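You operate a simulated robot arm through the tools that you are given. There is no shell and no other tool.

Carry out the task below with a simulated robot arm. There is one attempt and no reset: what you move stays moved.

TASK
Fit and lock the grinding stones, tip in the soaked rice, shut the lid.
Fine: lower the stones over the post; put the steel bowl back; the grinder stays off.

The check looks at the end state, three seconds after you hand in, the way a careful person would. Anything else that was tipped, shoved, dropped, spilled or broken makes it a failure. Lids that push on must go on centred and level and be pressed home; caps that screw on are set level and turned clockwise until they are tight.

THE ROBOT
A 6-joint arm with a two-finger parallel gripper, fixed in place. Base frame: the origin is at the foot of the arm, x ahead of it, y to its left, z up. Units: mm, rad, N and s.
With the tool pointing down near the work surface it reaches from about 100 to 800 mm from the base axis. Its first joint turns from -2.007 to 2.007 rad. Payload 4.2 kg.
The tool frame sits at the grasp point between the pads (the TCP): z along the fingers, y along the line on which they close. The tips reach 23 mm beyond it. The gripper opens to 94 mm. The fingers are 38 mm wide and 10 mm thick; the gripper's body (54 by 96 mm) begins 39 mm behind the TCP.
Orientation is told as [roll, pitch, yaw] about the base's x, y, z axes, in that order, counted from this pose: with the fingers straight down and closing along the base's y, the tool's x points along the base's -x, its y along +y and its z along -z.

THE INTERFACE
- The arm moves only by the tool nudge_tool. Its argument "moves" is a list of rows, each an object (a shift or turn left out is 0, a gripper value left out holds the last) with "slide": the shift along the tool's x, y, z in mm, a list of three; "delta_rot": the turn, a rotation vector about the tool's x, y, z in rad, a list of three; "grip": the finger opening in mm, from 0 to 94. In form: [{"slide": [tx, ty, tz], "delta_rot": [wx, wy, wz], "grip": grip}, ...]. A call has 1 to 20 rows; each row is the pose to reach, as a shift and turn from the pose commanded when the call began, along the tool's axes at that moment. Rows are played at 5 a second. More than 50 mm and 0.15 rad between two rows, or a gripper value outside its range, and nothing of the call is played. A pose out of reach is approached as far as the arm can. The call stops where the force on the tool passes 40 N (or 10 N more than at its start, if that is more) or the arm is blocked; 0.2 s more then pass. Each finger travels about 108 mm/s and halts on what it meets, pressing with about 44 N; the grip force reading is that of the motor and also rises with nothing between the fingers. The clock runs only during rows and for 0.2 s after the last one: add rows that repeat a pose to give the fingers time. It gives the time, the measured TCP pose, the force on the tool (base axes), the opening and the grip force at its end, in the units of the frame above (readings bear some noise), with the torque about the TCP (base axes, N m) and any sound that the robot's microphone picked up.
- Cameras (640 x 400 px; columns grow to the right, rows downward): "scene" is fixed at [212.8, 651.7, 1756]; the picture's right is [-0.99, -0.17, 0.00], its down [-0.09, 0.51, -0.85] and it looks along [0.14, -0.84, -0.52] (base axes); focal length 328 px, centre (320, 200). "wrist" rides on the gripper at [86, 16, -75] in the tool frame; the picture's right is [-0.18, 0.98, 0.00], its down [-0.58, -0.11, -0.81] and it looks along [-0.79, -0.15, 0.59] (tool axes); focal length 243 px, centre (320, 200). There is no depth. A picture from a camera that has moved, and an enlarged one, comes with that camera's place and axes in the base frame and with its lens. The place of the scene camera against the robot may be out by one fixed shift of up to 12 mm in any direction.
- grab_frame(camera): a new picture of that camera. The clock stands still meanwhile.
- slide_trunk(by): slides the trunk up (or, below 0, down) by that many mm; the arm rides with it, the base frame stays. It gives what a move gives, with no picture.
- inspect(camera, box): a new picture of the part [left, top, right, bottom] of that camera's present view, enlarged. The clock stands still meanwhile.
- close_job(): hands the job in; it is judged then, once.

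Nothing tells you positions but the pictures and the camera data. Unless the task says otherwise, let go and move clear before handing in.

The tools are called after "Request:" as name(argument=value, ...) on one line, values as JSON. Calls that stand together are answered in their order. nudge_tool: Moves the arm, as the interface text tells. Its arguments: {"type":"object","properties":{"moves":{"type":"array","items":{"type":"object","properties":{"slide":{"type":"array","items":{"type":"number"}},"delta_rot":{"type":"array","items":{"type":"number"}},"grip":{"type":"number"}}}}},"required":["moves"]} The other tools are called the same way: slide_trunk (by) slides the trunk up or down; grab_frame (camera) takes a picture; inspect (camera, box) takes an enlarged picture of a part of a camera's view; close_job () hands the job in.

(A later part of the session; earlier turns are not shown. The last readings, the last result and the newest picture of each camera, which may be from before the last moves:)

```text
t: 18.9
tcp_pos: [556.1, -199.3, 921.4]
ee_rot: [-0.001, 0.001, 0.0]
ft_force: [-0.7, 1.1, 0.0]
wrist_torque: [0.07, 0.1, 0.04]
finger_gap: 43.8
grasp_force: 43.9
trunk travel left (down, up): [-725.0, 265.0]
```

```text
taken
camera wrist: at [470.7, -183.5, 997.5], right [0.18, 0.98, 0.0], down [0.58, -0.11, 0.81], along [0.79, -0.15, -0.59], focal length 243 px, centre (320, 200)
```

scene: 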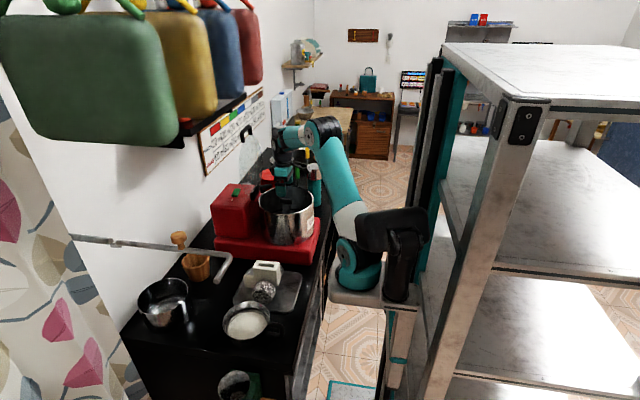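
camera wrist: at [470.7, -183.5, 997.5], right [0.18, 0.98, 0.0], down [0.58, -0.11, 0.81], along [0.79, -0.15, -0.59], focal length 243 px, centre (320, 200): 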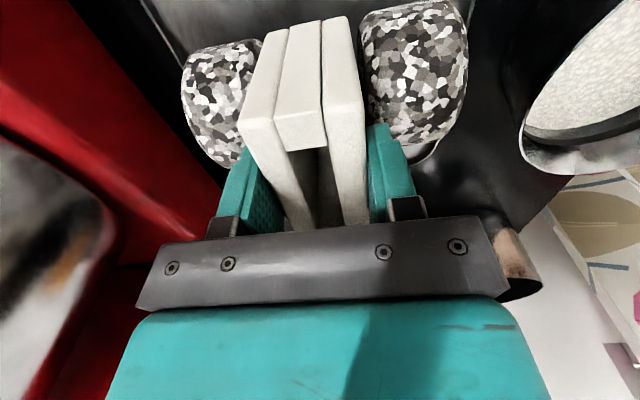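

Gripped at 43.8 mm with full force. I'll lift slightly to test the hold.

Request:
slide_trunk(by=25)

Request:
inspect(camera="scene", box=[225, 220, 305, 320])

Request:
grab_frame(camera="wrist")

```text
t: 19.6
tcp_pos: [558.1, -200.5, 947.8]
ee_rot: [0.0, 0.001, -0.002]
ft_force: [-0.2, 0.1, -14.5]
wrist_torque: [0.05, 0.1, 0.04]
finger_gap: 44.0
grasp_force: 44.1
trunk travel left (down, up): [-750.0, 240.0]
```

```text
4.00 times, centred on (265, 270) of scene
camera zoom: at [212.8, 651.7, 1756.0], right [-0.99, -0.17, 0.0], down [-0.09, 0.51, -0.85], along [0.14, -0.84, -0.52], focal length 1313 px, centre (540, -80)
```

zoom: 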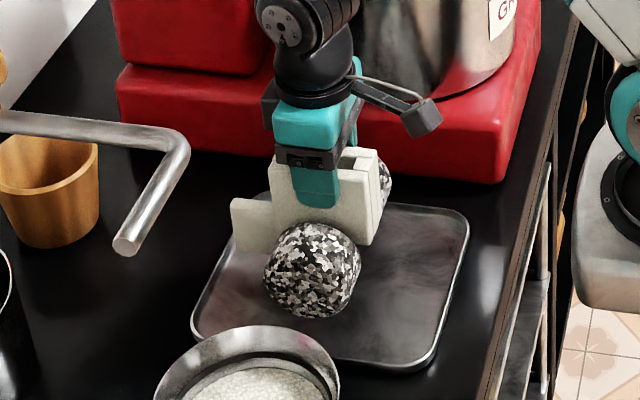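

```text
taken
camera wrist: at [471.1, -183.7, 1022.1], right [0.18, 0.98, 0.0], down [0.58, -0.11, 0.8], along [0.79, -0.15, -0.59], focal length 243 px, centre (320, 200)
```

wrist: 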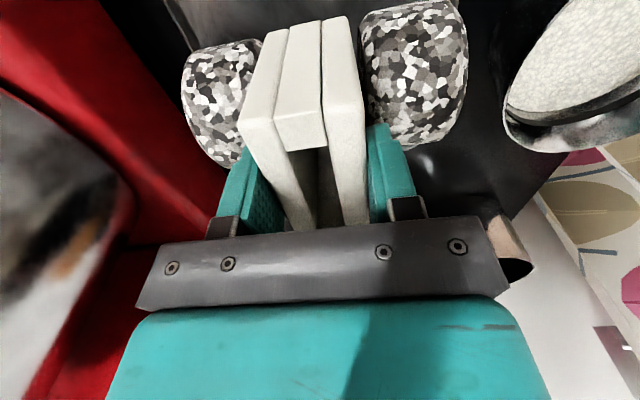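

The stones lifted cleanly (14.5 N, level). I'll raise them above the rim with the trunk.

Request:
slide_trunk(by=235)

Request:
nudge_tool(moves=[{"slide": [0, 0, -10]}, {"slide": [0, 0, -20]}, {"slide": [0, 0, -20]}])

Request:
grab_frame(camera="scene")

Request:
grab_frame(camera="wrist")

```text
t: 22.1
tcp_pos: [557.7, -199.9, 1181.4]
ee_rot: [-0.003, 0.001, -0.001]
ft_force: [0.4, -0.5, -14.4]
wrist_torque: [0.0, 0.07, -0.01]
finger_gap: 43.9
grasp_force: 43.8
trunk travel left (down, up): [-985.0, 5.0]
```

```text
t: 22.9
tcp_pos: [557.6, -199.6, 1201.5]
ee_rot: [0.0, 0.002, 0.001]
ft_force: [-0.7, 0.5, -15.0]
wrist_torque: [-0.02, 0.1, -0.01]
finger_gap: 44.0
grasp_force: 43.7
trunk travel left (down, up): [-985.0, 5.0]
```

```text
taken
```

scene: 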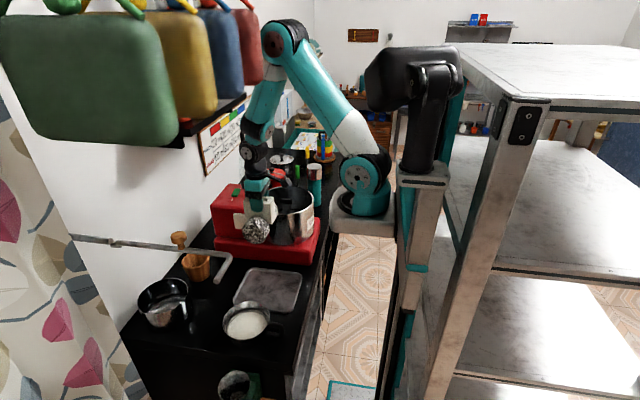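

```text
taken
camera wrist: at [471.2, -183.4, 1276.7], right [0.18, 0.98, 0.0], down [0.58, -0.11, 0.8], along [0.79, -0.15, -0.59], focal length 243 px, centre (320, 200)
```

wrist: 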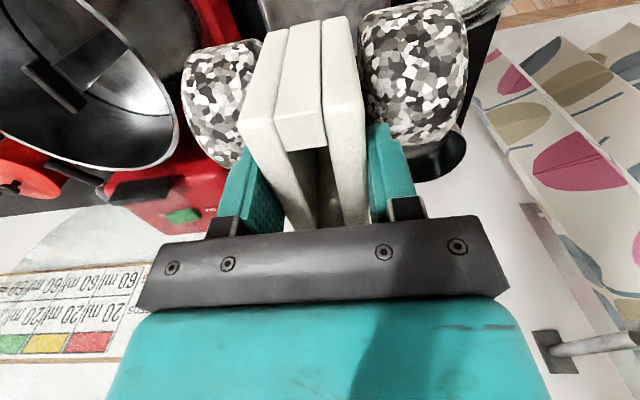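

Now I'll measure the yoke in the hand relative to the camera, so that its slot can be aligned on the T-bar with the same camera.

Request:
inspect(camera="wrist", box=[220, 80, 400, 240])

```text
2.50 times, centred on (310, 160) of wrist
camera zoom: at [471.2, -183.4, 1276.7], right [0.18, 0.98, 0.0], down [0.58, -0.11, 0.8], along [0.79, -0.15, -0.59], focal length 606 px, centre (345, 300)
```

zoom: 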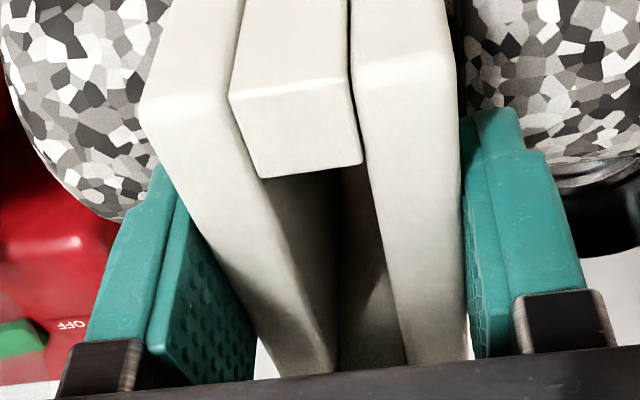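

The slot centre sits about (90, −16) from the camera, and the T-bar about (86, −18) from its own viewing pose. So I move Δx≈−10.8, Δy≈−270, staying at this height.

Request:
nudge_tool(moves=[{"slide": [2, -30, 0]}, {"slide": [4, -70, 0]}, {"slide": [5, -110, 0]}, {"slide": [7, -150, 0]}, {"slide": [8, -190, 0]}, {"slide": [9, -225, 0]}, {"slide": [10, -250, 0]}, {"slide": [10.8, -265, 0]}, {"slide": [10.8, -270.1, 0]}, {"slide": [10.8, -270.1, 0]}, {"slide": [10.8, -270.1, 0]}])

Request:
grab_frame(camera="wrist")

Request:
inspect(camera="scene", box=[200, 100, 340, 260])

```text
t: 25.3
tcp_pos: [548.5, -471.7, 1201.6]
ee_rot: [0.0, 0.001, -0.001]
ft_force: [0.3, 0.2, -15.1]
wrist_torque: [-0.03, 0.08, 0.01]
finger_gap: 43.9
grasp_force: 44.1
trunk travel left (down, up): [-985.0, 5.0]
```

```text
taken
camera wrist: at [461.1, -455.1, 1277.9], right [0.18, 0.98, 0.0], down [0.58, -0.11, 0.81], along [0.79, -0.15, -0.59], focal length 243 px, centre (320, 200)
```

wrist: 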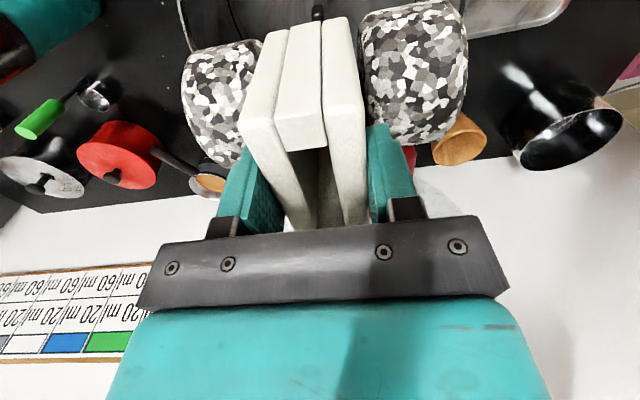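

```text
2.50 times, centred on (270, 180) of scene
camera zoom: at [212.8, 651.7, 1756.0], right [-0.99, -0.17, 0.0], down [-0.09, 0.51, -0.85], along [0.14, -0.84, -0.52], focal length 820 px, centre (445, 250)
```

zoom: 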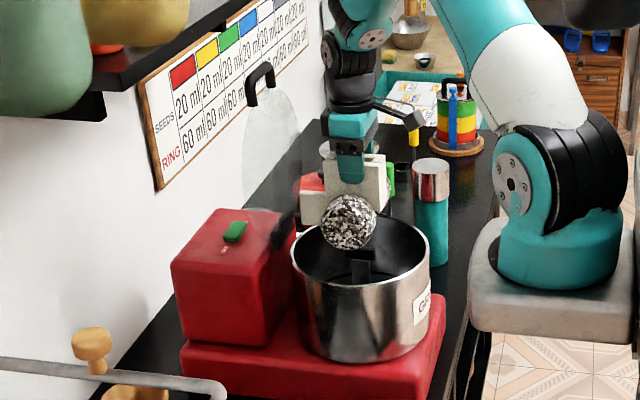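

Request:
inspect(camera="wrist", box=[280, 0, 360, 50])

Request:
inspect(camera="scene", box=[255, 155, 325, 215])

```text
8.00 times, centred on (320, 25) of wrist
camera zoom: at [461.1, -455.1, 1277.9], right [0.18, 0.98, 0.0], down [0.58, -0.11, 0.81], along [0.79, -0.15, -0.59], focal length 1941 px, centre (320, 1600)
```

zoom: 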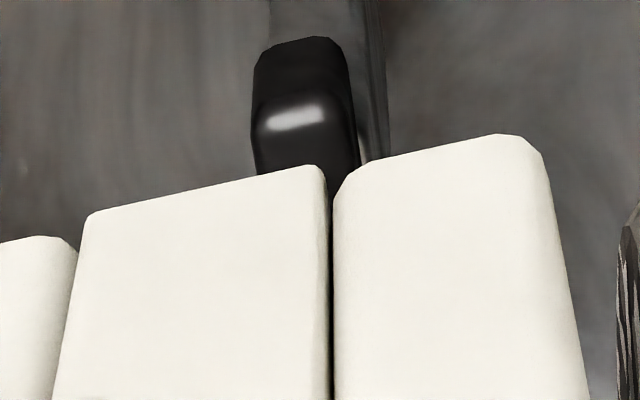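

```text
6.67 times, centred on (290, 185) of scene
camera zoom: at [212.8, 651.7, 1756.0], right [-0.99, -0.17, 0.0], down [-0.09, 0.51, -0.85], along [0.14, -0.84, -0.52], focal length 2188 px, centre (520, 300)
```

zoom: 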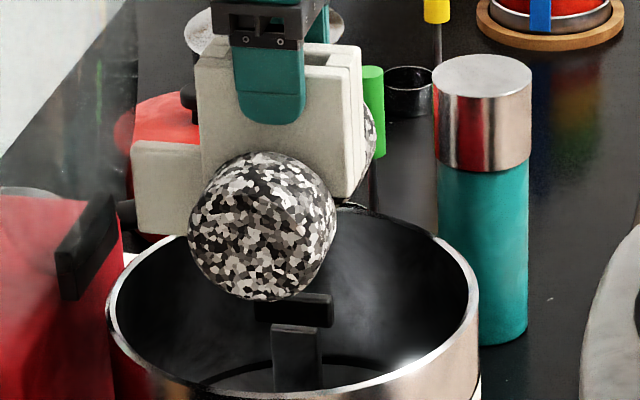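

T-bar and slot agree within 1–2 mm. I'll correct y by +1.6 and descend part-way until the rollers enter the drum, just before the T-bar reaches the slot.

Request:
nudge_tool(moves=[{"slide": [0.5, 1.6, 0]}, {"slide": [0.5, 1.6, 20]}, {"slide": [0.5, 1.6, 40]}, {"slide": [0.5, 1.6, 60]}, {"slide": [0.5, 1.6, 78]}, {"slide": [0.5, 1.6, 78]}, {"slide": [0.5, 1.6, 78]}])

Request:
inspect(camera="wrist", box=[220, 0, 420, 160])

Request:
inspect(camera="scene", box=[255, 155, 325, 215])

```text
t: 26.9
tcp_pos: [545.2, -468.1, 1122.5]
ee_rot: [0.0, 0.001, 0.0]
ft_force: [-0.7, -0.4, -14.9]
wrist_torque: [0.03, 0.09, 0.0]
finger_gap: 44.0
grasp_force: 44.3
trunk travel left (down, up): [-985.0, 5.0]
```

```text
2.50 times, centred on (320, 80) of wrist
camera zoom: at [459.1, -452.2, 1198.5], right [0.18, 0.98, 0.0], down [0.58, -0.11, 0.81], along [0.79, -0.15, -0.59], focal length 606 px, centre (320, 500)
```

zoom: 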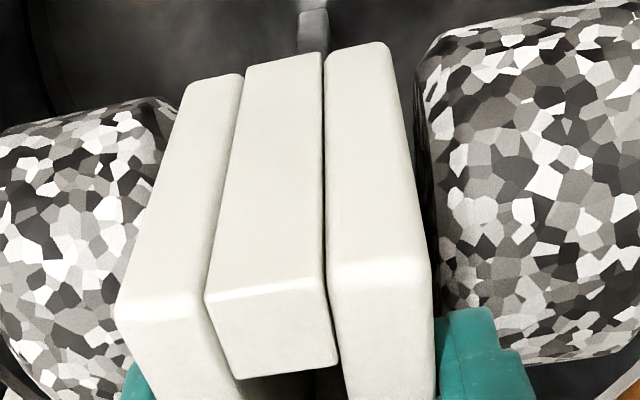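

```text
6.67 times, centred on (290, 185) of scene
camera zoom: at [212.8, 651.7, 1756.0], right [-0.99, -0.17, 0.0], down [-0.09, 0.51, -0.85], along [0.14, -0.84, -0.52], focal length 2188 px, centre (520, 300)
```

zoom: 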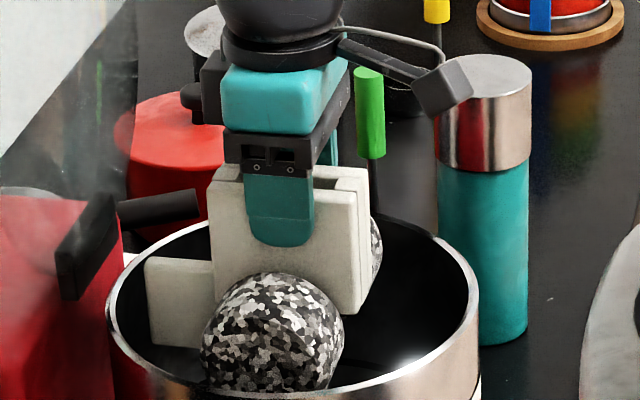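

Aligned, with the post visible right under the slot line. I'll descend slowly and watch the force as the T-bar enters the slot.

Request:
nudge_tool(moves=[{"slide": [0, 0, 6]}, {"slide": [0, 0, 12]}, {"slide": [0, 0, 18]}, {"slide": [0, 0, 22]}, {"slide": [0, 0, 26]}, {"slide": [0, 0, 30]}, {"slide": [0, 0, 30]}])

Request:
inspect(camera="wrist", box=[220, 80, 420, 240])

Request:
inspect(camera="scene", box=[255, 155, 325, 215])

```text
t: 28.5
tcp_pos: [545.2, -468.8, 1092.6]
ee_rot: [0.0, 0.001, 0.0]
ft_force: [-0.4, -0.8, -14.7]
wrist_torque: [-0.02, 0.1, 0.0]
finger_gap: 44.1
grasp_force: 43.9
trunk travel left (down, up): [-985.0, 5.0]
```

```text
2.50 times, centred on (320, 160) of wrist
camera zoom: at [459.9, -452.5, 1168.3], right [0.18, 0.98, 0.0], down [0.58, -0.11, 0.81], along [0.79, -0.15, -0.59], focal length 606 px, centre (320, 300)
```

zoom: 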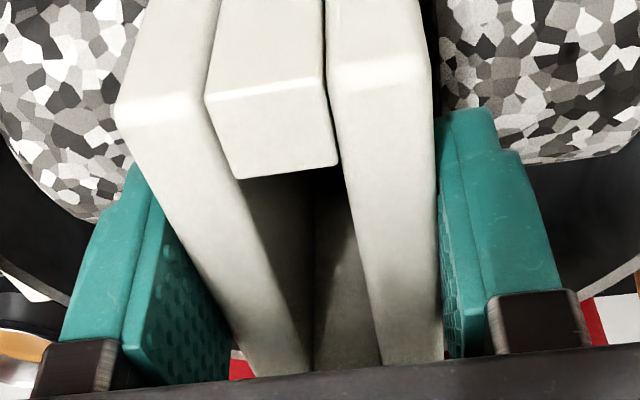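

```text
6.67 times, centred on (290, 185) of scene
camera zoom: at [212.8, 651.7, 1756.0], right [-0.99, -0.17, 0.0], down [-0.09, 0.51, -0.85], along [0.14, -0.84, -0.52], focal length 2188 px, centre (520, 300)
```

zoom: 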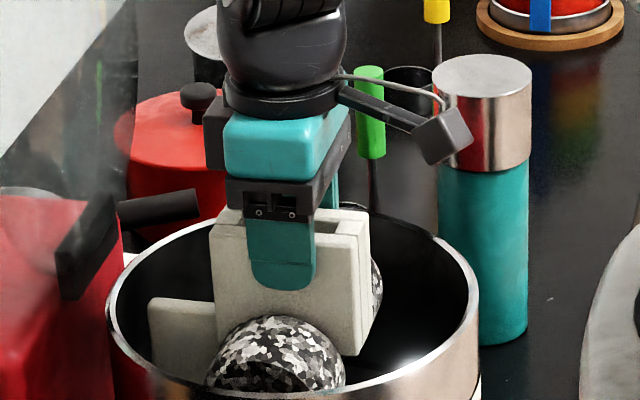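

The T-bar is already inside the slot with no contact force. Continuing down.

Request:
nudge_tool(moves=[{"slide": [0, 0, 6]}, {"slide": [0, 0, 12]}, {"slide": [0, 0, 18]}, {"slide": [0, 0, 24]}, {"slide": [0, 0, 30]}, {"slide": [0, 0, 36]}, {"slide": [0, 0, 42]}, {"slide": [0, 0, 42]}])

Request:
inspect(camera="wrist", box=[220, 80, 420, 240])

Request:
inspect(camera="scene", box=[255, 155, 325, 215])

```text
t: 30.3
tcp_pos: [546.1, -470.1, 1051.1]
ee_rot: [0.001, 0.001, -0.002]
ft_force: [0.6, 1.0, -14.5]
wrist_torque: [0.0, 0.12, -0.04]
finger_gap: 44.0
grasp_force: 43.8
trunk travel left (down, up): [-985.0, 5.0]
```

```text
2.50 times, centred on (320, 160) of wrist
camera zoom: at [460.3, -453.0, 1127.1], right [0.18, 0.98, 0.0], down [0.58, -0.11, 0.81], along [0.79, -0.15, -0.59], focal length 606 px, centre (320, 300)
```

zoom: 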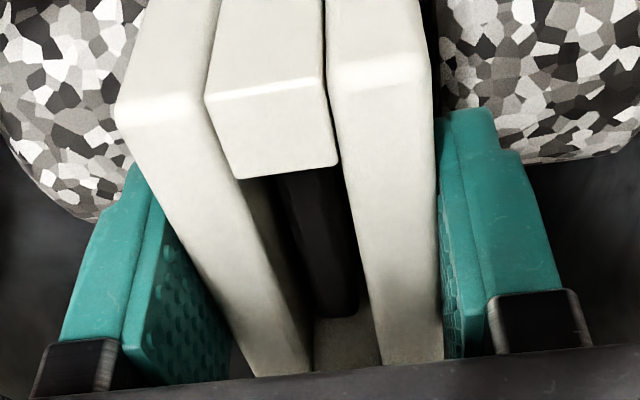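

```text
6.67 times, centred on (290, 185) of scene
camera zoom: at [212.8, 651.7, 1756.0], right [-0.99, -0.17, 0.0], down [-0.09, 0.51, -0.85], along [0.14, -0.84, -0.52], focal length 2188 px, centre (520, 300)
```

zoom: 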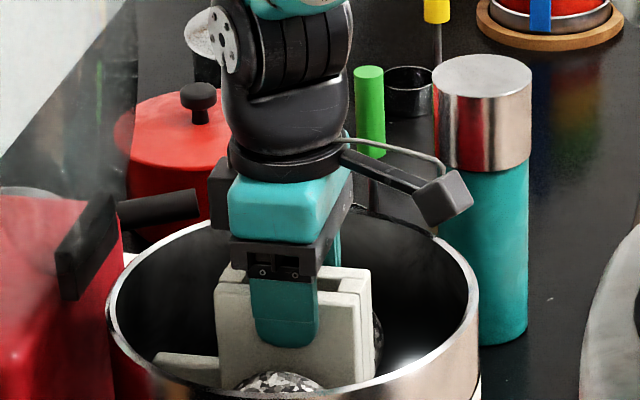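

The T-bar is now visible inside the slot. I'll continue in small steps until the rollers seat.

Request:
nudge_tool(moves=[{"slide": [0, 0, 4]}, {"slide": [0, 0, 8]}, {"slide": [0, 0, 12]}, {"slide": [0, 0, 16]}, {"slide": [0, 0, 20]}, {"slide": [0, 0, 24]}, {"slide": [0, 0, 24]}])

Request:
inspect(camera="wrist", box=[220, 80, 420, 240])

```text
t: 31.9
tcp_pos: [546.6, -469.2, 1027.7]
ee_rot: [0.001, 0.003, 0.001]
ft_force: [-0.4, 0.1, -14.6]
wrist_torque: [0.01, 0.12, -0.01]
finger_gap: 44.2
grasp_force: 43.9
trunk travel left (down, up): [-985.0, 5.0]
```

```text
2.50 times, centred on (320, 160) of wrist
camera zoom: at [460.3, -452.4, 1102.9], right [0.18, 0.98, 0.0], down [0.58, -0.11, 0.81], along [0.79, -0.15, -0.59], focal length 606 px, centre (320, 300)
```

zoom: 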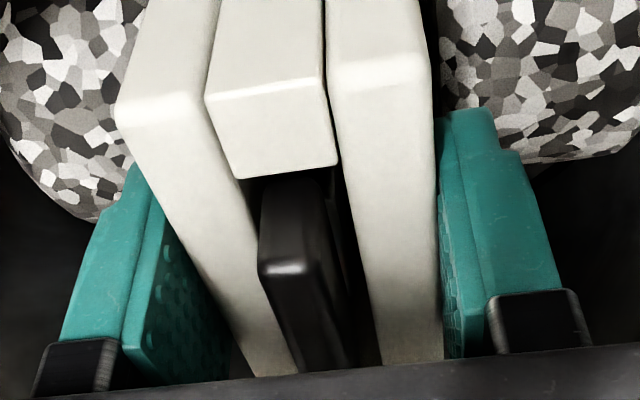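

Request:
nudge_tool(moves=[{"slide": [0, 0, 2]}, {"slide": [0, 0, 4]}, {"slide": [0, 0, 6]}, {"slide": [0, 0, 8]}, {"slide": [0, 0, 10]}, {"slide": [0, 0, 10]}])

Request:
inspect(camera="wrist", box=[220, 80, 420, 240])

Request:
inspect(camera="scene", box=[265, 175, 315, 215])

```text
t: 33.3
tcp_pos: [547.2, -469.3, 1018.3]
ee_rot: [0.0, 0.002, 0.0]
ft_force: [-1.9, -0.2, -10.2]
wrist_torque: [0.11, 0.26, 0.01]
finger_gap: 43.7
grasp_force: 44.2
trunk travel left (down, up): [-985.0, 5.0]
```

```text
2.50 times, centred on (320, 160) of wrist
camera zoom: at [460.2, -452.2, 1093.6], right [0.18, 0.98, 0.0], down [0.58, -0.11, 0.81], along [0.79, -0.15, -0.59], focal length 606 px, centre (320, 300)
```

zoom: 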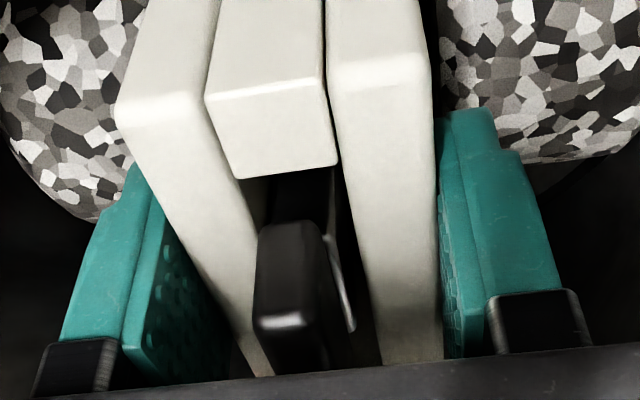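

```text
10.00 times, centred on (290, 195) of scene
camera zoom: at [212.8, 651.7, 1756.0], right [-0.99, -0.17, 0.0], down [-0.09, 0.51, -0.85], along [0.14, -0.84, -0.52], focal length 3281 px, centre (620, 250)
```

zoom: 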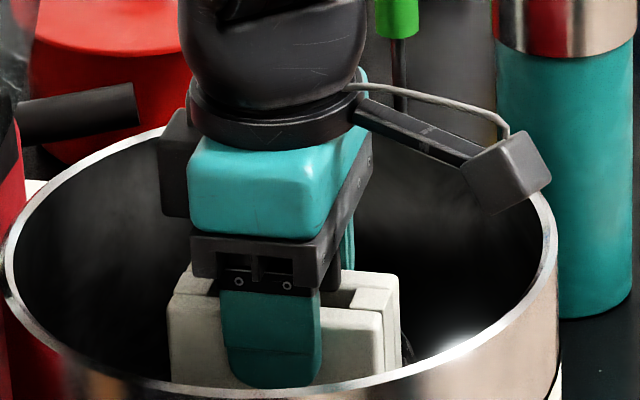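

Contact has begun (load dropping). I'll lower a couple more millimetres to transfer the weight fully.

Request:
nudge_tool(moves=[{"slide": [0, 0, 1]}, {"slide": [0, 0, 2]}, {"slide": [0, 0, 2]}])

```text
t: 34.1
tcp_pos: [545.0, -469.2, 1017.3]
ee_rot: [-0.002, -0.001, -0.001]
ft_force: [-1.8, 4.7, 17.6]
wrist_torque: [0.79, 0.15, -0.09]
finger_gap: 44.1
grasp_force: 44.1
trunk travel left (down, up): [-985.0, 5.0]
```

Seated firmly (upward reaction 17.6 N). I'll relieve the push by 1 mm, then open the fingers gently.

Request:
nudge_tool(moves=[{"slide": [0, 0, -1]}, {"slide": [0, 0, -1]}])

Request:
inspect(camera="wrist", box=[220, 80, 420, 240])

```text
t: 34.7
tcp_pos: [546.5, -468.6, 1017.9]
ee_rot: [-0.001, 0.001, 0.0]
ft_force: [0.6, 3.6, 15.9]
wrist_torque: [0.18, -0.05, -0.01]
finger_gap: 43.8
grasp_force: 44.1
trunk travel left (down, up): [-985.0, 5.0]
```

```text
2.50 times, centred on (320, 160) of wrist
camera zoom: at [459.9, -452.2, 1093.4], right [0.18, 0.98, 0.0], down [0.58, -0.11, 0.81], along [0.79, -0.15, -0.59], focal length 606 px, centre (320, 300)
```

zoom: 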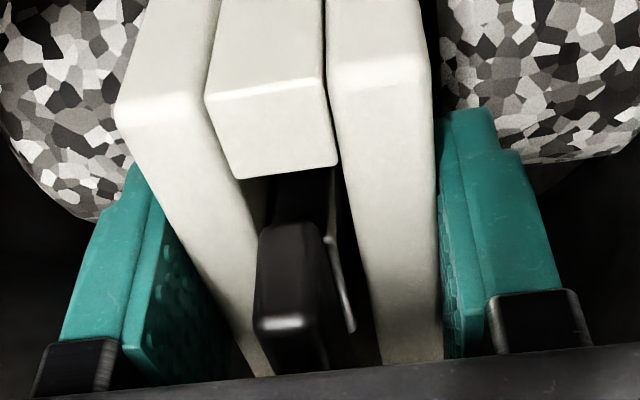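

Request:
nudge_tool(moves=[{"slide": [0, 0, -0.7]}, {"slide": [0, 0, -0.7]}])

```text
t: 35.3
tcp_pos: [546.9, -469.5, 1017.0]
ee_rot: [-0.003, 0.0, 0.001]
ft_force: [5.8, 5.9, 11.5]
wrist_torque: [-0.13, -0.63, 0.13]
finger_gap: 44.2
grasp_force: 44.0
trunk travel left (down, up): [-985.0, 5.0]
```

Weight is on the drum floor. I'll open the fingers modestly and rise straight up.

Request:
nudge_tool(moves=[{"slide": [0, 0, 0], "grip": 56}, {"slide": [0, 0, 0], "grip": 60}, {"slide": [0, 0, 0], "grip": 60}])

Request:
inspect(camera="wrist", box=[220, 80, 420, 240])

```text
t: 36.1
tcp_pos: [545.3, -469.0, 1018.6]
ee_rot: [-0.001, 0.002, 0.001]
ft_force: [-0.7, -0.2, -0.4]
wrist_torque: [-0.03, 0.01, 0.02]
finger_gap: 60.0
grasp_force: 0.1
trunk travel left (down, up): [-985.0, 5.0]
```

```text
2.50 times, centred on (320, 160) of wrist
camera zoom: at [459.1, -452.9, 1093.1], right [0.18, 0.98, 0.0], down [0.58, -0.11, 0.81], along [0.79, -0.15, -0.59], focal length 606 px, centre (320, 300)
```

zoom: 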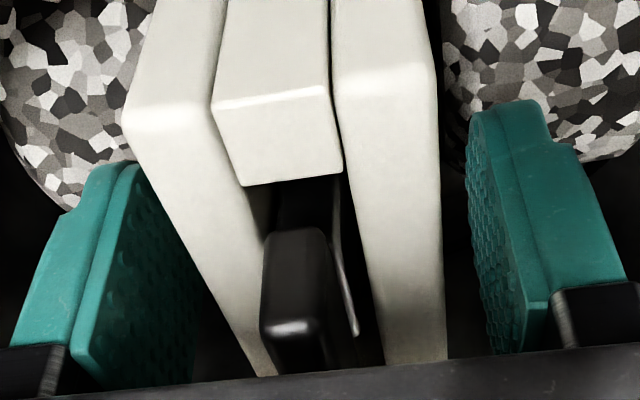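

Released cleanly; the stones stayed seated with the T-bar above the yoke top. I'll rise and inspect before turning the T-bar.

Request:
nudge_tool(moves=[{"slide": [0, 0, -20]}, {"slide": [0, 0, -45]}, {"slide": [0, 0, -70]}, {"slide": [0, 0, -70]}])

Request:
grab_frame(camera="wrist")

Request:
inspect(camera="wrist", box=[250, 20, 390, 160])

Request:
inspect(camera="scene", box=[265, 170, 315, 215])

```text
t: 37.1
tcp_pos: [545.3, -469.7, 1088.2]
ee_rot: [0.0, 0.003, 0.0]
ft_force: [0.7, -0.3, -0.5]
wrist_torque: [0.04, -0.01, 0.03]
finger_gap: 60.0
grasp_force: 0.0
trunk travel left (down, up): [-985.0, 5.0]
```

```text
taken
camera wrist: at [458.8, -453.0, 1163.0], right [0.18, 0.98, 0.0], down [0.58, -0.11, 0.81], along [0.79, -0.15, -0.59], focal length 243 px, centre (320, 200)
```

wrist: 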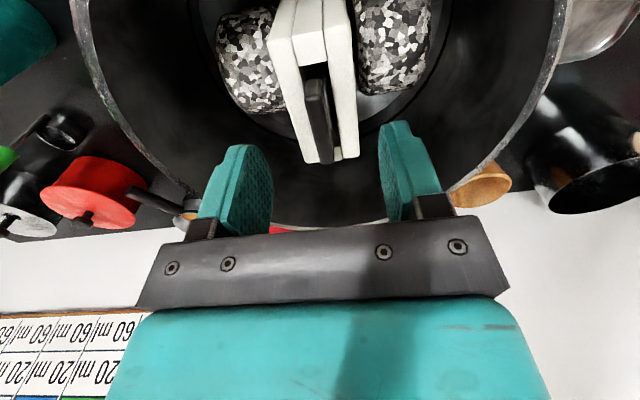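

```text
2.86 times, centred on (320, 90) of wrist
camera zoom: at [458.8, -453.0, 1163.0], right [0.18, 0.98, 0.0], down [0.58, -0.11, 0.81], along [0.79, -0.15, -0.59], focal length 693 px, centre (320, 514)
```

zoom: 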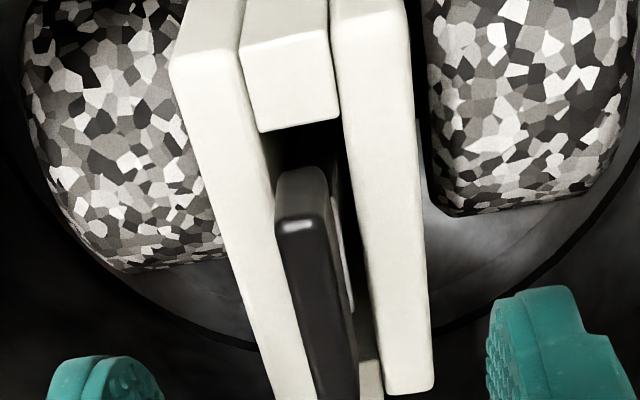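

```text
8.89 times, centred on (290, 192) of scene
camera zoom: at [212.8, 651.7, 1756.0], right [-0.99, -0.17, 0.0], down [-0.09, 0.51, -0.85], along [0.14, -0.84, -0.52], focal length 2917 px, centre (587, 267)
```

zoom: 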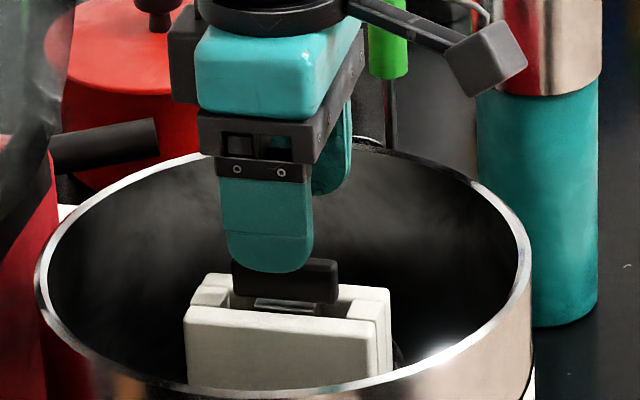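

The T-bar sits clear above the yoke top; its centre is (550.8, −469.5). I'll centre on it, lower the tips to just above the yoke, and grip the bar.

Request:
nudge_tool(moves=[{"slide": [-5.9, -0.5, 0]}, {"slide": [-5.9, -0.5, 18]}, {"slide": [-5.9, -0.5, 36]}, {"slide": [-5.9, -0.5, 36]}])

Request:
grab_frame(camera="wrist")

Request:
inspect(camera="scene", box=[265, 170, 315, 215])

```text
t: 38.1
tcp_pos: [552.4, -469.8, 1050.8]
ee_rot: [0.002, 0.002, 0.002]
ft_force: [0.3, 0.6, 0.0]
wrist_torque: [0.01, 0.05, 0.02]
finger_gap: 59.7
grasp_force: 0.0
trunk travel left (down, up): [-985.0, 5.0]
```

```text
taken
camera wrist: at [466.3, -452.7, 1126.9], right [0.18, 0.98, 0.0], down [0.58, -0.11, 0.81], along [0.79, -0.15, -0.59], focal length 243 px, centre (320, 200)
```

wrist: 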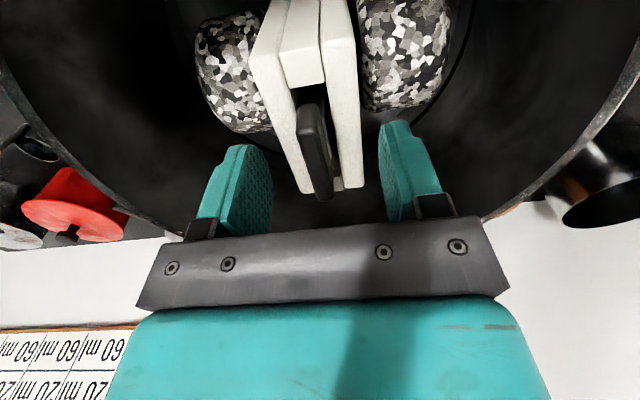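

```text
8.89 times, centred on (290, 192) of scene
camera zoom: at [212.8, 651.7, 1756.0], right [-0.99, -0.17, 0.0], down [-0.09, 0.51, -0.85], along [0.14, -0.84, -0.52], focal length 2917 px, centre (587, 267)
```

zoom: 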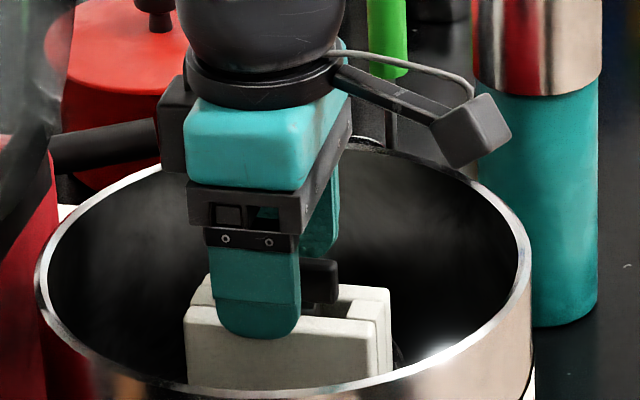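

Centred. Now I'll close on the T-bar.

Request:
nudge_tool(moves=[{"grip": 30}, {"grip": 14}, {"grip": 4}, {"grip": 4}, {"grip": 4}])

Request:
grab_frame(camera="wrist")

```text
t: 39.3
tcp_pos: [552.2, -470.2, 1051.3]
ee_rot: [-0.004, 0.003, 0.0]
ft_force: [0.6, -7.8, -1.6]
wrist_torque: [0.06, 0.15, 0.06]
finger_gap: 10.0
grasp_force: 45.5
trunk travel left (down, up): [-985.0, 5.0]
```

```text
taken
camera wrist: at [466.1, -453.4, 1127.0], right [0.18, 0.98, 0.0], down [0.58, -0.11, 0.81], along [0.79, -0.15, -0.59], focal length 243 px, centre (320, 200)
```

wrist: 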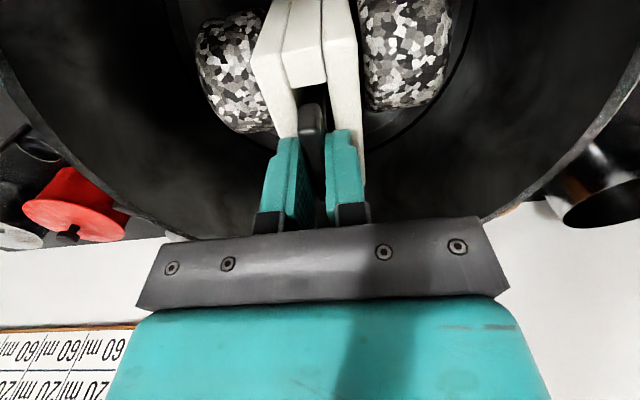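

The bar is held (10.0 mm). I'll null the small side load, then try a small clockwise turn (from above) and watch the torque.

Request:
nudge_tool(moves=[{"slide": [0, -0.5, 0]}, {"slide": [0, -0.5, 0], "delta_rot": [0, 0, 0.05]}, {"slide": [0, -0.5, 0], "delta_rot": [0, 0, 0.1]}, {"slide": [0, -0.5, 0], "delta_rot": [0, 0, 0.1]}])

```text
t: 40.3
tcp_pos: [552.2, -470.4, 1052.4]
ee_rot: [-0.002, 0.001, -0.098]
ft_force: [2.2, -8.9, 0.5]
wrist_torque: [-0.13, -0.08, 1.89]
finger_gap: 13.0
grasp_force: 44.6
trunk travel left (down, up): [-985.0, 5.0]
```

The bar resisted clockwise (fingers spread to 13 mm at 1.9 N·m). I'll return to zero and test counter-clockwise gently.

Request:
nudge_tool(moves=[{"delta_rot": [0, 0, -0.05]}, {"delta_rot": [0, 0, -0.1]}, {"delta_rot": [0, 0, -0.1]}])

Request:
nudge_tool(moves=[{"delta_rot": [0, 0, -0.05]}, {"delta_rot": [0, 0, -0.1]}, {"delta_rot": [0, 0, -0.1]}])

```text
t: 41.1
tcp_pos: [552.1, -469.9, 1051.8]
ee_rot: [0.002, 0.0, 0.0]
ft_force: [5.8, -4.9, 3.0]
wrist_torque: [0.02, -0.91, 0.0]
finger_gap: 10.0
grasp_force: 44.8
trunk travel left (down, up): [-985.0, 5.0]
```

```text
t: 41.9
tcp_pos: [552.6, -471.0, 1050.5]
ee_rot: [-0.001, 0.001, 0.102]
ft_force: [7.8, -0.8, 0.7]
wrist_torque: [0.07, -1.56, 0.01]
finger_gap: 9.8
grasp_force: 45.0
trunk travel left (down, up): [-985.0, 5.0]
```

Counter-clockwise turns freely with no torque. I'll check visually that the bar itself is turning.

Request:
inspect(camera="wrist", box=[230, 60, 400, 240])

Request:
inspect(camera="scene", box=[230, 120, 330, 215])

```text
2.22 times, centred on (315, 150) of wrist
camera zoom: at [464.8, -462.2, 1127.0], right [0.08, 1.0, 0.0], down [0.59, -0.05, 0.81], along [0.8, -0.07, -0.59], focal length 539 px, centre (331, 311)
```

zoom: 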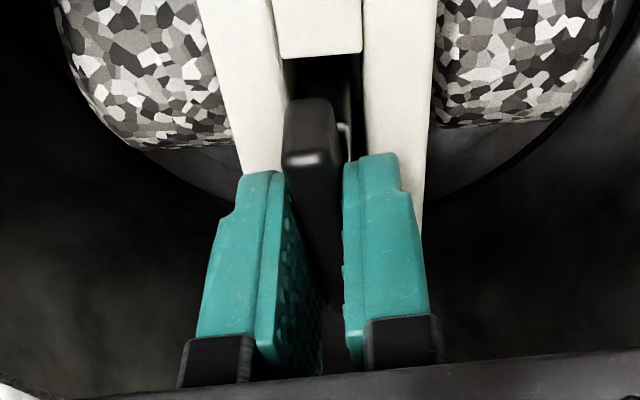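

```text
4.21 times, centred on (280, 168) of scene
camera zoom: at [212.8, 651.7, 1756.0], right [-0.99, -0.17, 0.0], down [-0.09, 0.51, -0.85], along [0.14, -0.84, -0.52], focal length 1382 px, centre (488, 337)
```

zoom: 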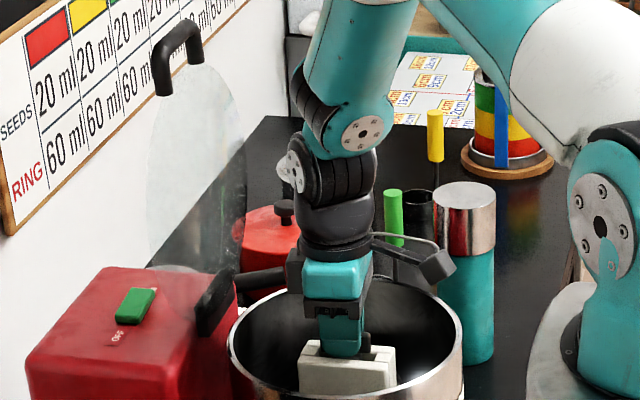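

The bar turns with the fingers counter-clockwise. I'll continue in stages toward a quarter turn.

Request:
nudge_tool(moves=[{"delta_rot": [0, 0, -0.1]}, {"delta_rot": [0, 0, -0.2]}, {"delta_rot": [0, 0, -0.3]}, {"delta_rot": [0, 0, -0.3]}])

```text
t: 42.9
tcp_pos: [552.3, -469.0, 1052.2]
ee_rot: [0.003, 0.002, 0.403]
ft_force: [5.5, 7.6, -5.0]
wrist_torque: [0.29, -1.41, 0.01]
finger_gap: 10.0
grasp_force: 44.7
trunk travel left (down, up): [-985.0, 5.0]
```

Request:
nudge_tool(moves=[{"delta_rot": [0, 0, -0.1]}, {"delta_rot": [0, 0, -0.2]}, {"delta_rot": [0, 0, -0.3]}, {"delta_rot": [0, 0, -0.4]}, {"delta_rot": [0, 0, -0.4]}])

Request:
inspect(camera="wrist", box=[230, 60, 400, 240])

Request:
inspect(camera="scene", box=[255, 160, 325, 220])

```text
t: 44.1
tcp_pos: [552.2, -468.4, 1051.8]
ee_rot: [0.002, 0.003, 0.801]
ft_force: [-0.6, 11.8, -9.2]
wrist_torque: [-0.78, 0.31, -0.03]
finger_gap: 9.7
grasp_force: 44.5
trunk travel left (down, up): [-985.0, 5.0]
```

```text
2.22 times, centred on (315, 150) of wrist
camera zoom: at [480.2, -518.9, 1127.1], right [-0.58, 0.82, 0.0], down [0.49, 0.34, 0.8], along [0.66, 0.47, -0.59], focal length 539 px, centre (331, 311)
```

zoom: 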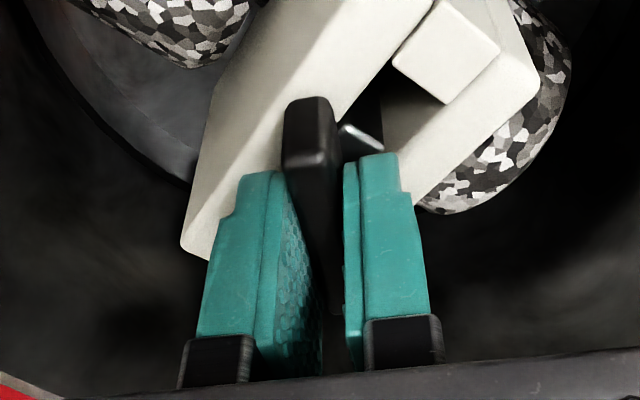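

```text
6.67 times, centred on (290, 190) of scene
camera zoom: at [212.8, 651.7, 1756.0], right [-0.99, -0.17, 0.0], down [-0.09, 0.51, -0.85], along [0.14, -0.84, -0.52], focal length 2188 px, centre (520, 267)
```

zoom: 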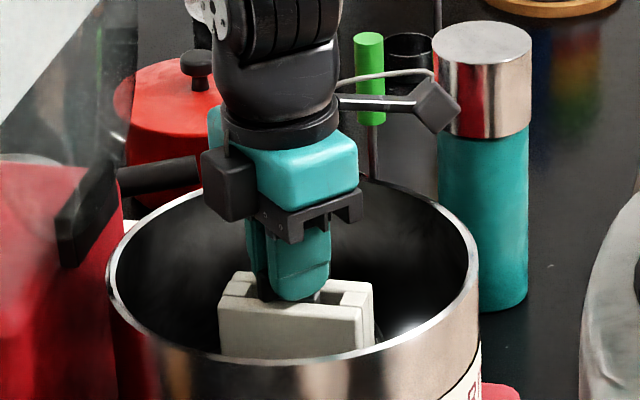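

Request:
nudge_tool(moves=[{"delta_rot": [0, 0, -0.1]}, {"delta_rot": [0, 0, -0.2]}, {"delta_rot": [0, 0, -0.3]}, {"delta_rot": [0, 0, -0.4]}, {"delta_rot": [0, 0, -0.4]}])

```text
t: 45.3
tcp_pos: [551.9, -468.5, 1052.1]
ee_rot: [0.004, 0.0, 1.201]
ft_force: [-9.8, 20.2, -10.1]
wrist_torque: [-0.79, -0.01, -0.04]
finger_gap: 9.9
grasp_force: 44.8
trunk travel left (down, up): [-985.0, 5.0]
```

Side load is building up slightly because the pivot is about 1 mm off my axis. I'll shift to relieve it and finish the quarter turn.

Request:
nudge_tool(moves=[{"slide": [-0.6, 1.3, 0.3]}, {"slide": [-0.6, 1.3, 0.3]}])

```text
t: 45.9
tcp_pos: [551.2, -467.9, 1052.4]
ee_rot: [0.0, -0.001, 1.201]
ft_force: [-1.3, 15.1, -11.1]
wrist_torque: [1.35, -0.58, 0.02]
finger_gap: 9.9
grasp_force: 45.4
trunk travel left (down, up): [-985.0, 5.0]
```

Request:
nudge_tool(moves=[{"slide": [-0.5, 0, 0.3], "delta_rot": [0, 0, -0.1]}, {"slide": [-0.7, 0, 0.5], "delta_rot": [0, 0, -0.2]}, {"slide": [-0.7, 0, 0.5], "delta_rot": [0, 0, -0.3]}, {"slide": [-0.7, 0, 0.5], "delta_rot": [0, 0, -0.37]}, {"slide": [-0.7, 0, 0.5], "delta_rot": [0, 0, -0.37]}])

Request:
inspect(camera="wrist", box=[230, 60, 400, 240])

Request:
inspect(camera="scene", box=[255, 160, 325, 220])

```text
t: 47.1
tcp_pos: [550.4, -468.1, 1052.9]
ee_rot: [0.002, 0.003, 1.572]
ft_force: [-8.3, 8.8, 4.9]
wrist_torque: [1.26, -0.02, 0.0]
finger_gap: 9.9
grasp_force: 45.4
trunk travel left (down, up): [-985.0, 5.0]
```

```text
2.22 times, centred on (315, 150) of wrist
camera zoom: at [533.9, -553.7, 1127.1], right [-0.98, 0.18, 0.0], down [0.11, 0.58, 0.81], along [0.15, 0.79, -0.59], focal length 539 px, centre (331, 311)
```

zoom: 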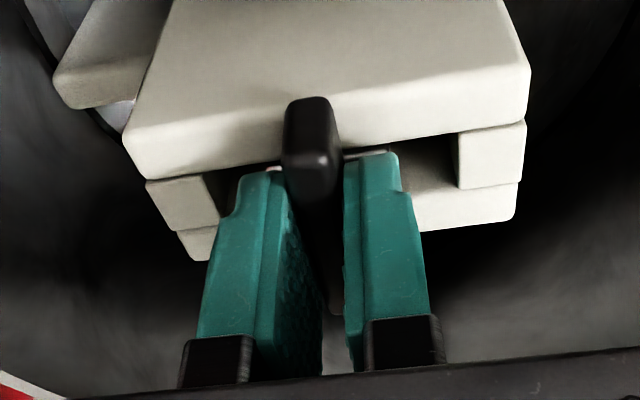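

```text
6.67 times, centred on (290, 190) of scene
camera zoom: at [212.8, 651.7, 1756.0], right [-0.99, -0.17, 0.0], down [-0.09, 0.51, -0.85], along [0.14, -0.84, -0.52], focal length 2188 px, centre (520, 267)
```

zoom: 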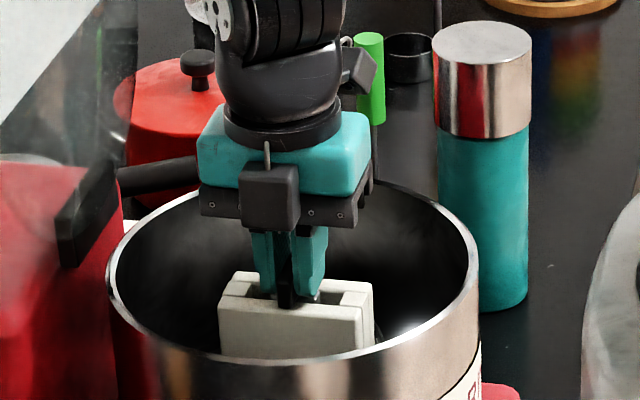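

The bar now lies across the yoke at 90° with no sound or stop yet. I'll feel for a stop with a slight extra turn.

Request:
nudge_tool(moves=[{"delta_rot": [0, 0, -0.04]}, {"delta_rot": [0, 0, -0.08]}, {"delta_rot": [0, 0, -0.08]}])

```text
t: 47.9
tcp_pos: [550.2, -468.0, 1052.3]
ee_rot: [0.002, 0.002, 1.65]
ft_force: [-11.3, 6.3, 7.5]
wrist_torque: [-0.36, 0.1, -1.91]
finger_gap: 12.0
grasp_force: 44.5
trunk travel left (down, up): [-985.0, 5.0]
```

A hard stop is at 90°, so the stones are locked. I'll return to 90°, open, and rise.

Request:
nudge_tool(moves=[{"delta_rot": [0, 0, 0.04]}, {"delta_rot": [0, 0, 0.07]}, {"delta_rot": [0, 0, 0.07], "grip": 20}, {"delta_rot": [0, 0, 0.07], "grip": 40}, {"delta_rot": [0, 0, 0.07], "grip": 40}])

Request:
nudge_tool(moves=[{"slide": [0, 0, -30]}, {"slide": [0, 0, -70]}, {"slide": [0, 0, -110]}, {"slide": [0, 0, -150]}, {"slide": [0, 0, -150]}])

Request:
inspect(camera="scene", box=[255, 165, 325, 225])

Request:
grab_frame(camera="wrist")

```text
t: 49.1
tcp_pos: [551.3, -467.6, 1050.2]
ee_rot: [0.002, 0.001, 1.581]
ft_force: [0.1, -0.2, -0.7]
wrist_torque: [-0.02, 0.0, 0.02]
finger_gap: 40.0
grasp_force: 0.0
trunk travel left (down, up): [-985.0, 5.0]
```

```text
t: 50.3
tcp_pos: [550.6, -467.2, 1200.6]
ee_rot: [0.001, 0.001, 1.578]
ft_force: [-0.2, -0.4, -0.2]
wrist_torque: [0.01, -0.01, -0.01]
finger_gap: 39.8
grasp_force: 0.1
trunk travel left (down, up): [-985.0, 5.0]
```

```text
6.67 times, centred on (290, 195) of scene
camera zoom: at [212.8, 651.7, 1756.0], right [-0.99, -0.17, 0.0], down [-0.09, 0.51, -0.85], along [0.14, -0.84, -0.52], focal length 2188 px, centre (520, 233)
```

zoom: 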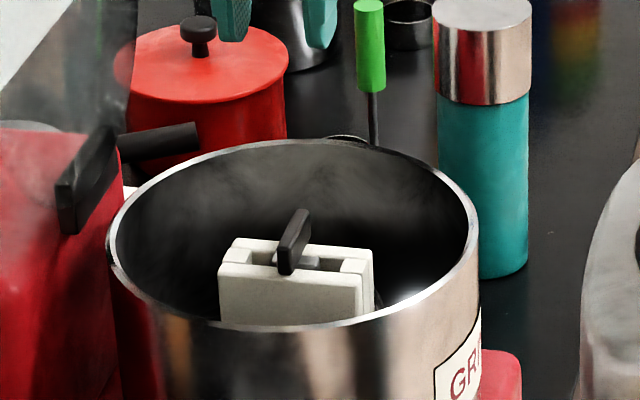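

```text
taken
camera wrist: at [535.2, -552.8, 1276.2], right [-0.98, 0.18, 0.0], down [0.1, 0.58, 0.81], along [0.14, 0.79, -0.59], focal length 243 px, centre (320, 200)
```

wrist: 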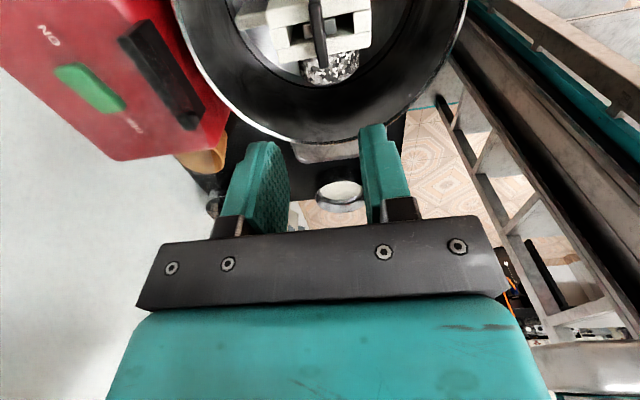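

Excellent: the stones are fitted and the T-bar is locked across the yoke. Next comes the rice bowl. I'll undo the yaw, retreat, and go look at the bowl and its handle, staying clear of the pipe near y≈100, z≈1200.

Request:
nudge_tool(moves=[{"delta_rot": [0, 0, 0.14]}, {"delta_rot": [0, 0, 0.28]}, {"delta_rot": [0, 0, 0.42]}, {"delta_rot": [0, 0, 0.56]}, {"delta_rot": [0, 0, 0.7]}, {"delta_rot": [0, 0, 0.84]}, {"delta_rot": [0, 0, 0.98]}, {"delta_rot": [0, 0, 1.12]}, {"delta_rot": [0, 0, 1.26]}, {"delta_rot": [0, 0, 1.4]}, {"delta_rot": [0, 0, 1.54]}, {"delta_rot": [0, 0, 1.578]}, {"delta_rot": [0, 0, 1.578]}])

Request:
grab_frame(camera="wrist")

```text
t: 53.1
tcp_pos: [549.6, -467.0, 1201.1]
ee_rot: [0.0, 0.001, 0.001]
ft_force: [-0.8, 0.7, 0.0]
wrist_torque: [0.0, 0.03, 0.0]
finger_gap: 40.1
grasp_force: 0.1
trunk travel left (down, up): [-985.0, 5.0]
```

```text
taken
camera wrist: at [464.5, -450.9, 1276.8], right [0.18, 0.98, 0.0], down [0.58, -0.11, 0.81], along [0.79, -0.15, -0.59], focal length 243 px, centre (320, 200)
```

wrist: 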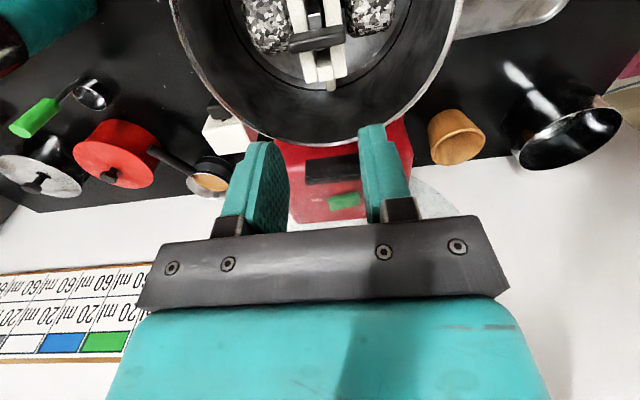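

Before fetching the bowl, I'll rehearse the pouring roll with the empty hand at the intended pour position to confirm that it is reachable.

Request:
nudge_tool(moves=[{"slide": [40, -5, 0]}, {"slide": [80, -9, 0]}, {"slide": [110, -13, 0]}, {"slide": [110, -13, 0]}])

Request:
nudge_tool(moves=[{"delta_rot": [0.14, 0, 0]}, {"delta_rot": [0.28, 0, 0]}, {"delta_rot": [0.42, 0, 0]}, {"delta_rot": [0.56, 0, 0]}, {"delta_rot": [0.7, 0, 0]}, {"delta_rot": [0.84, 0, 0]}, {"delta_rot": [0.98, 0, 0]}, {"delta_rot": [1.12, 0, 0]}, {"delta_rot": [1.26, 0, 0]}, {"delta_rot": [1.4, 0, 0]}, {"delta_rot": [1.54, 0, 0]}, {"delta_rot": [1.68, 0, 0]}, {"delta_rot": [1.82, 0, 0]}, {"delta_rot": [1.96, 0, 0]}, {"delta_rot": [2.1, 0, 0]}, {"delta_rot": [2.1, 0, 0]}])

Request:
grab_frame(camera="scene")

```text
t: 54.1
tcp_pos: [441.9, -480.5, 1201.4]
ee_rot: [0.0, 0.002, 0.001]
ft_force: [0.1, -0.3, -0.5]
wrist_torque: [0.01, -0.04, 0.02]
finger_gap: 40.0
grasp_force: 0.0
trunk travel left (down, up): [-985.0, 5.0]
```

```text
t: 57.5
tcp_pos: [473.6, -499.1, 1212.3]
ee_rot: [-1.374, 0.002, -0.007]
ft_force: [1.2, -0.5, -0.6]
wrist_torque: [-0.02, 0.0, -0.01]
finger_gap: 40.0
grasp_force: 0.1
out of reach, approached as far as the arm can: row 10, 11, 12, 13, 14, 15, 16
trunk travel left (down, up): [-985.0, 5.0]
```

```text
taken
```

scene: 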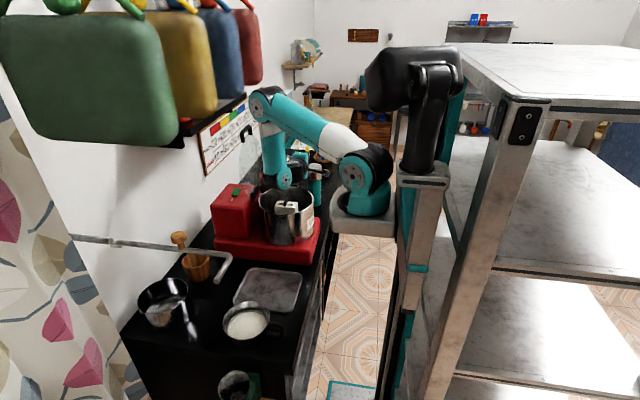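

That roll direction folds the arm too tightly (limit at 1.37 rad). I'll return upright and rehearse the opposite roll, with the tool yawed so that the wrist ends up farther from the base.

Request:
nudge_tool(moves=[{"delta_rot": [-0.14, 0, 0]}, {"delta_rot": [-0.28, 0, 0]}, {"delta_rot": [-0.42, 0, 0]}, {"delta_rot": [-0.56, 0, 0]}, {"delta_rot": [-0.7, 0, 0]}, {"delta_rot": [-0.84, 0, 0]}, {"delta_rot": [-0.98, 0, 0]}, {"delta_rot": [-1.12, 0, 0]}, {"delta_rot": [-1.26, 0, 0]}, {"delta_rot": [-1.374, 0, 0]}, {"delta_rot": [-1.374, 0, 0]}])

Request:
nudge_tool(moves=[{"slide": [2, 40, 0], "delta_rot": [0, 0, 0.12]}, {"slide": [4, 80, 0], "delta_rot": [0, 0, 0.24]}, {"slide": [5, 103, 0], "delta_rot": [0, 0, 0.36]}, {"slide": [5, 103, 0], "delta_rot": [0, 0, 0.48]}, {"slide": [5, 103, 0], "delta_rot": [0, 0, 0.6]}, {"slide": [5, 103, 0], "delta_rot": [0, 0, 0.72]}, {"slide": [5, 103, 0], "delta_rot": [0, 0, 0.72]}])

```text
t: 59.9
tcp_pos: [472.5, -500.2, 1210.5]
ee_rot: [-0.002, 0.003, -0.006]
ft_force: [-0.7, -0.9, 0.1]
wrist_torque: [0.02, -0.04, 0.02]
finger_gap: 40.0
grasp_force: 0.0
trunk travel left (down, up): [-985.0, 5.0]
```

```text
t: 61.5
tcp_pos: [469.5, -395.5, 1210.0]
ee_rot: [-0.003, 0.003, -0.731]
ft_force: [0.1, 0.5, -0.6]
wrist_torque: [0.01, 0.0, -0.02]
finger_gap: 40.0
grasp_force: 0.0
trunk travel left (down, up): [-985.0, 5.0]
```

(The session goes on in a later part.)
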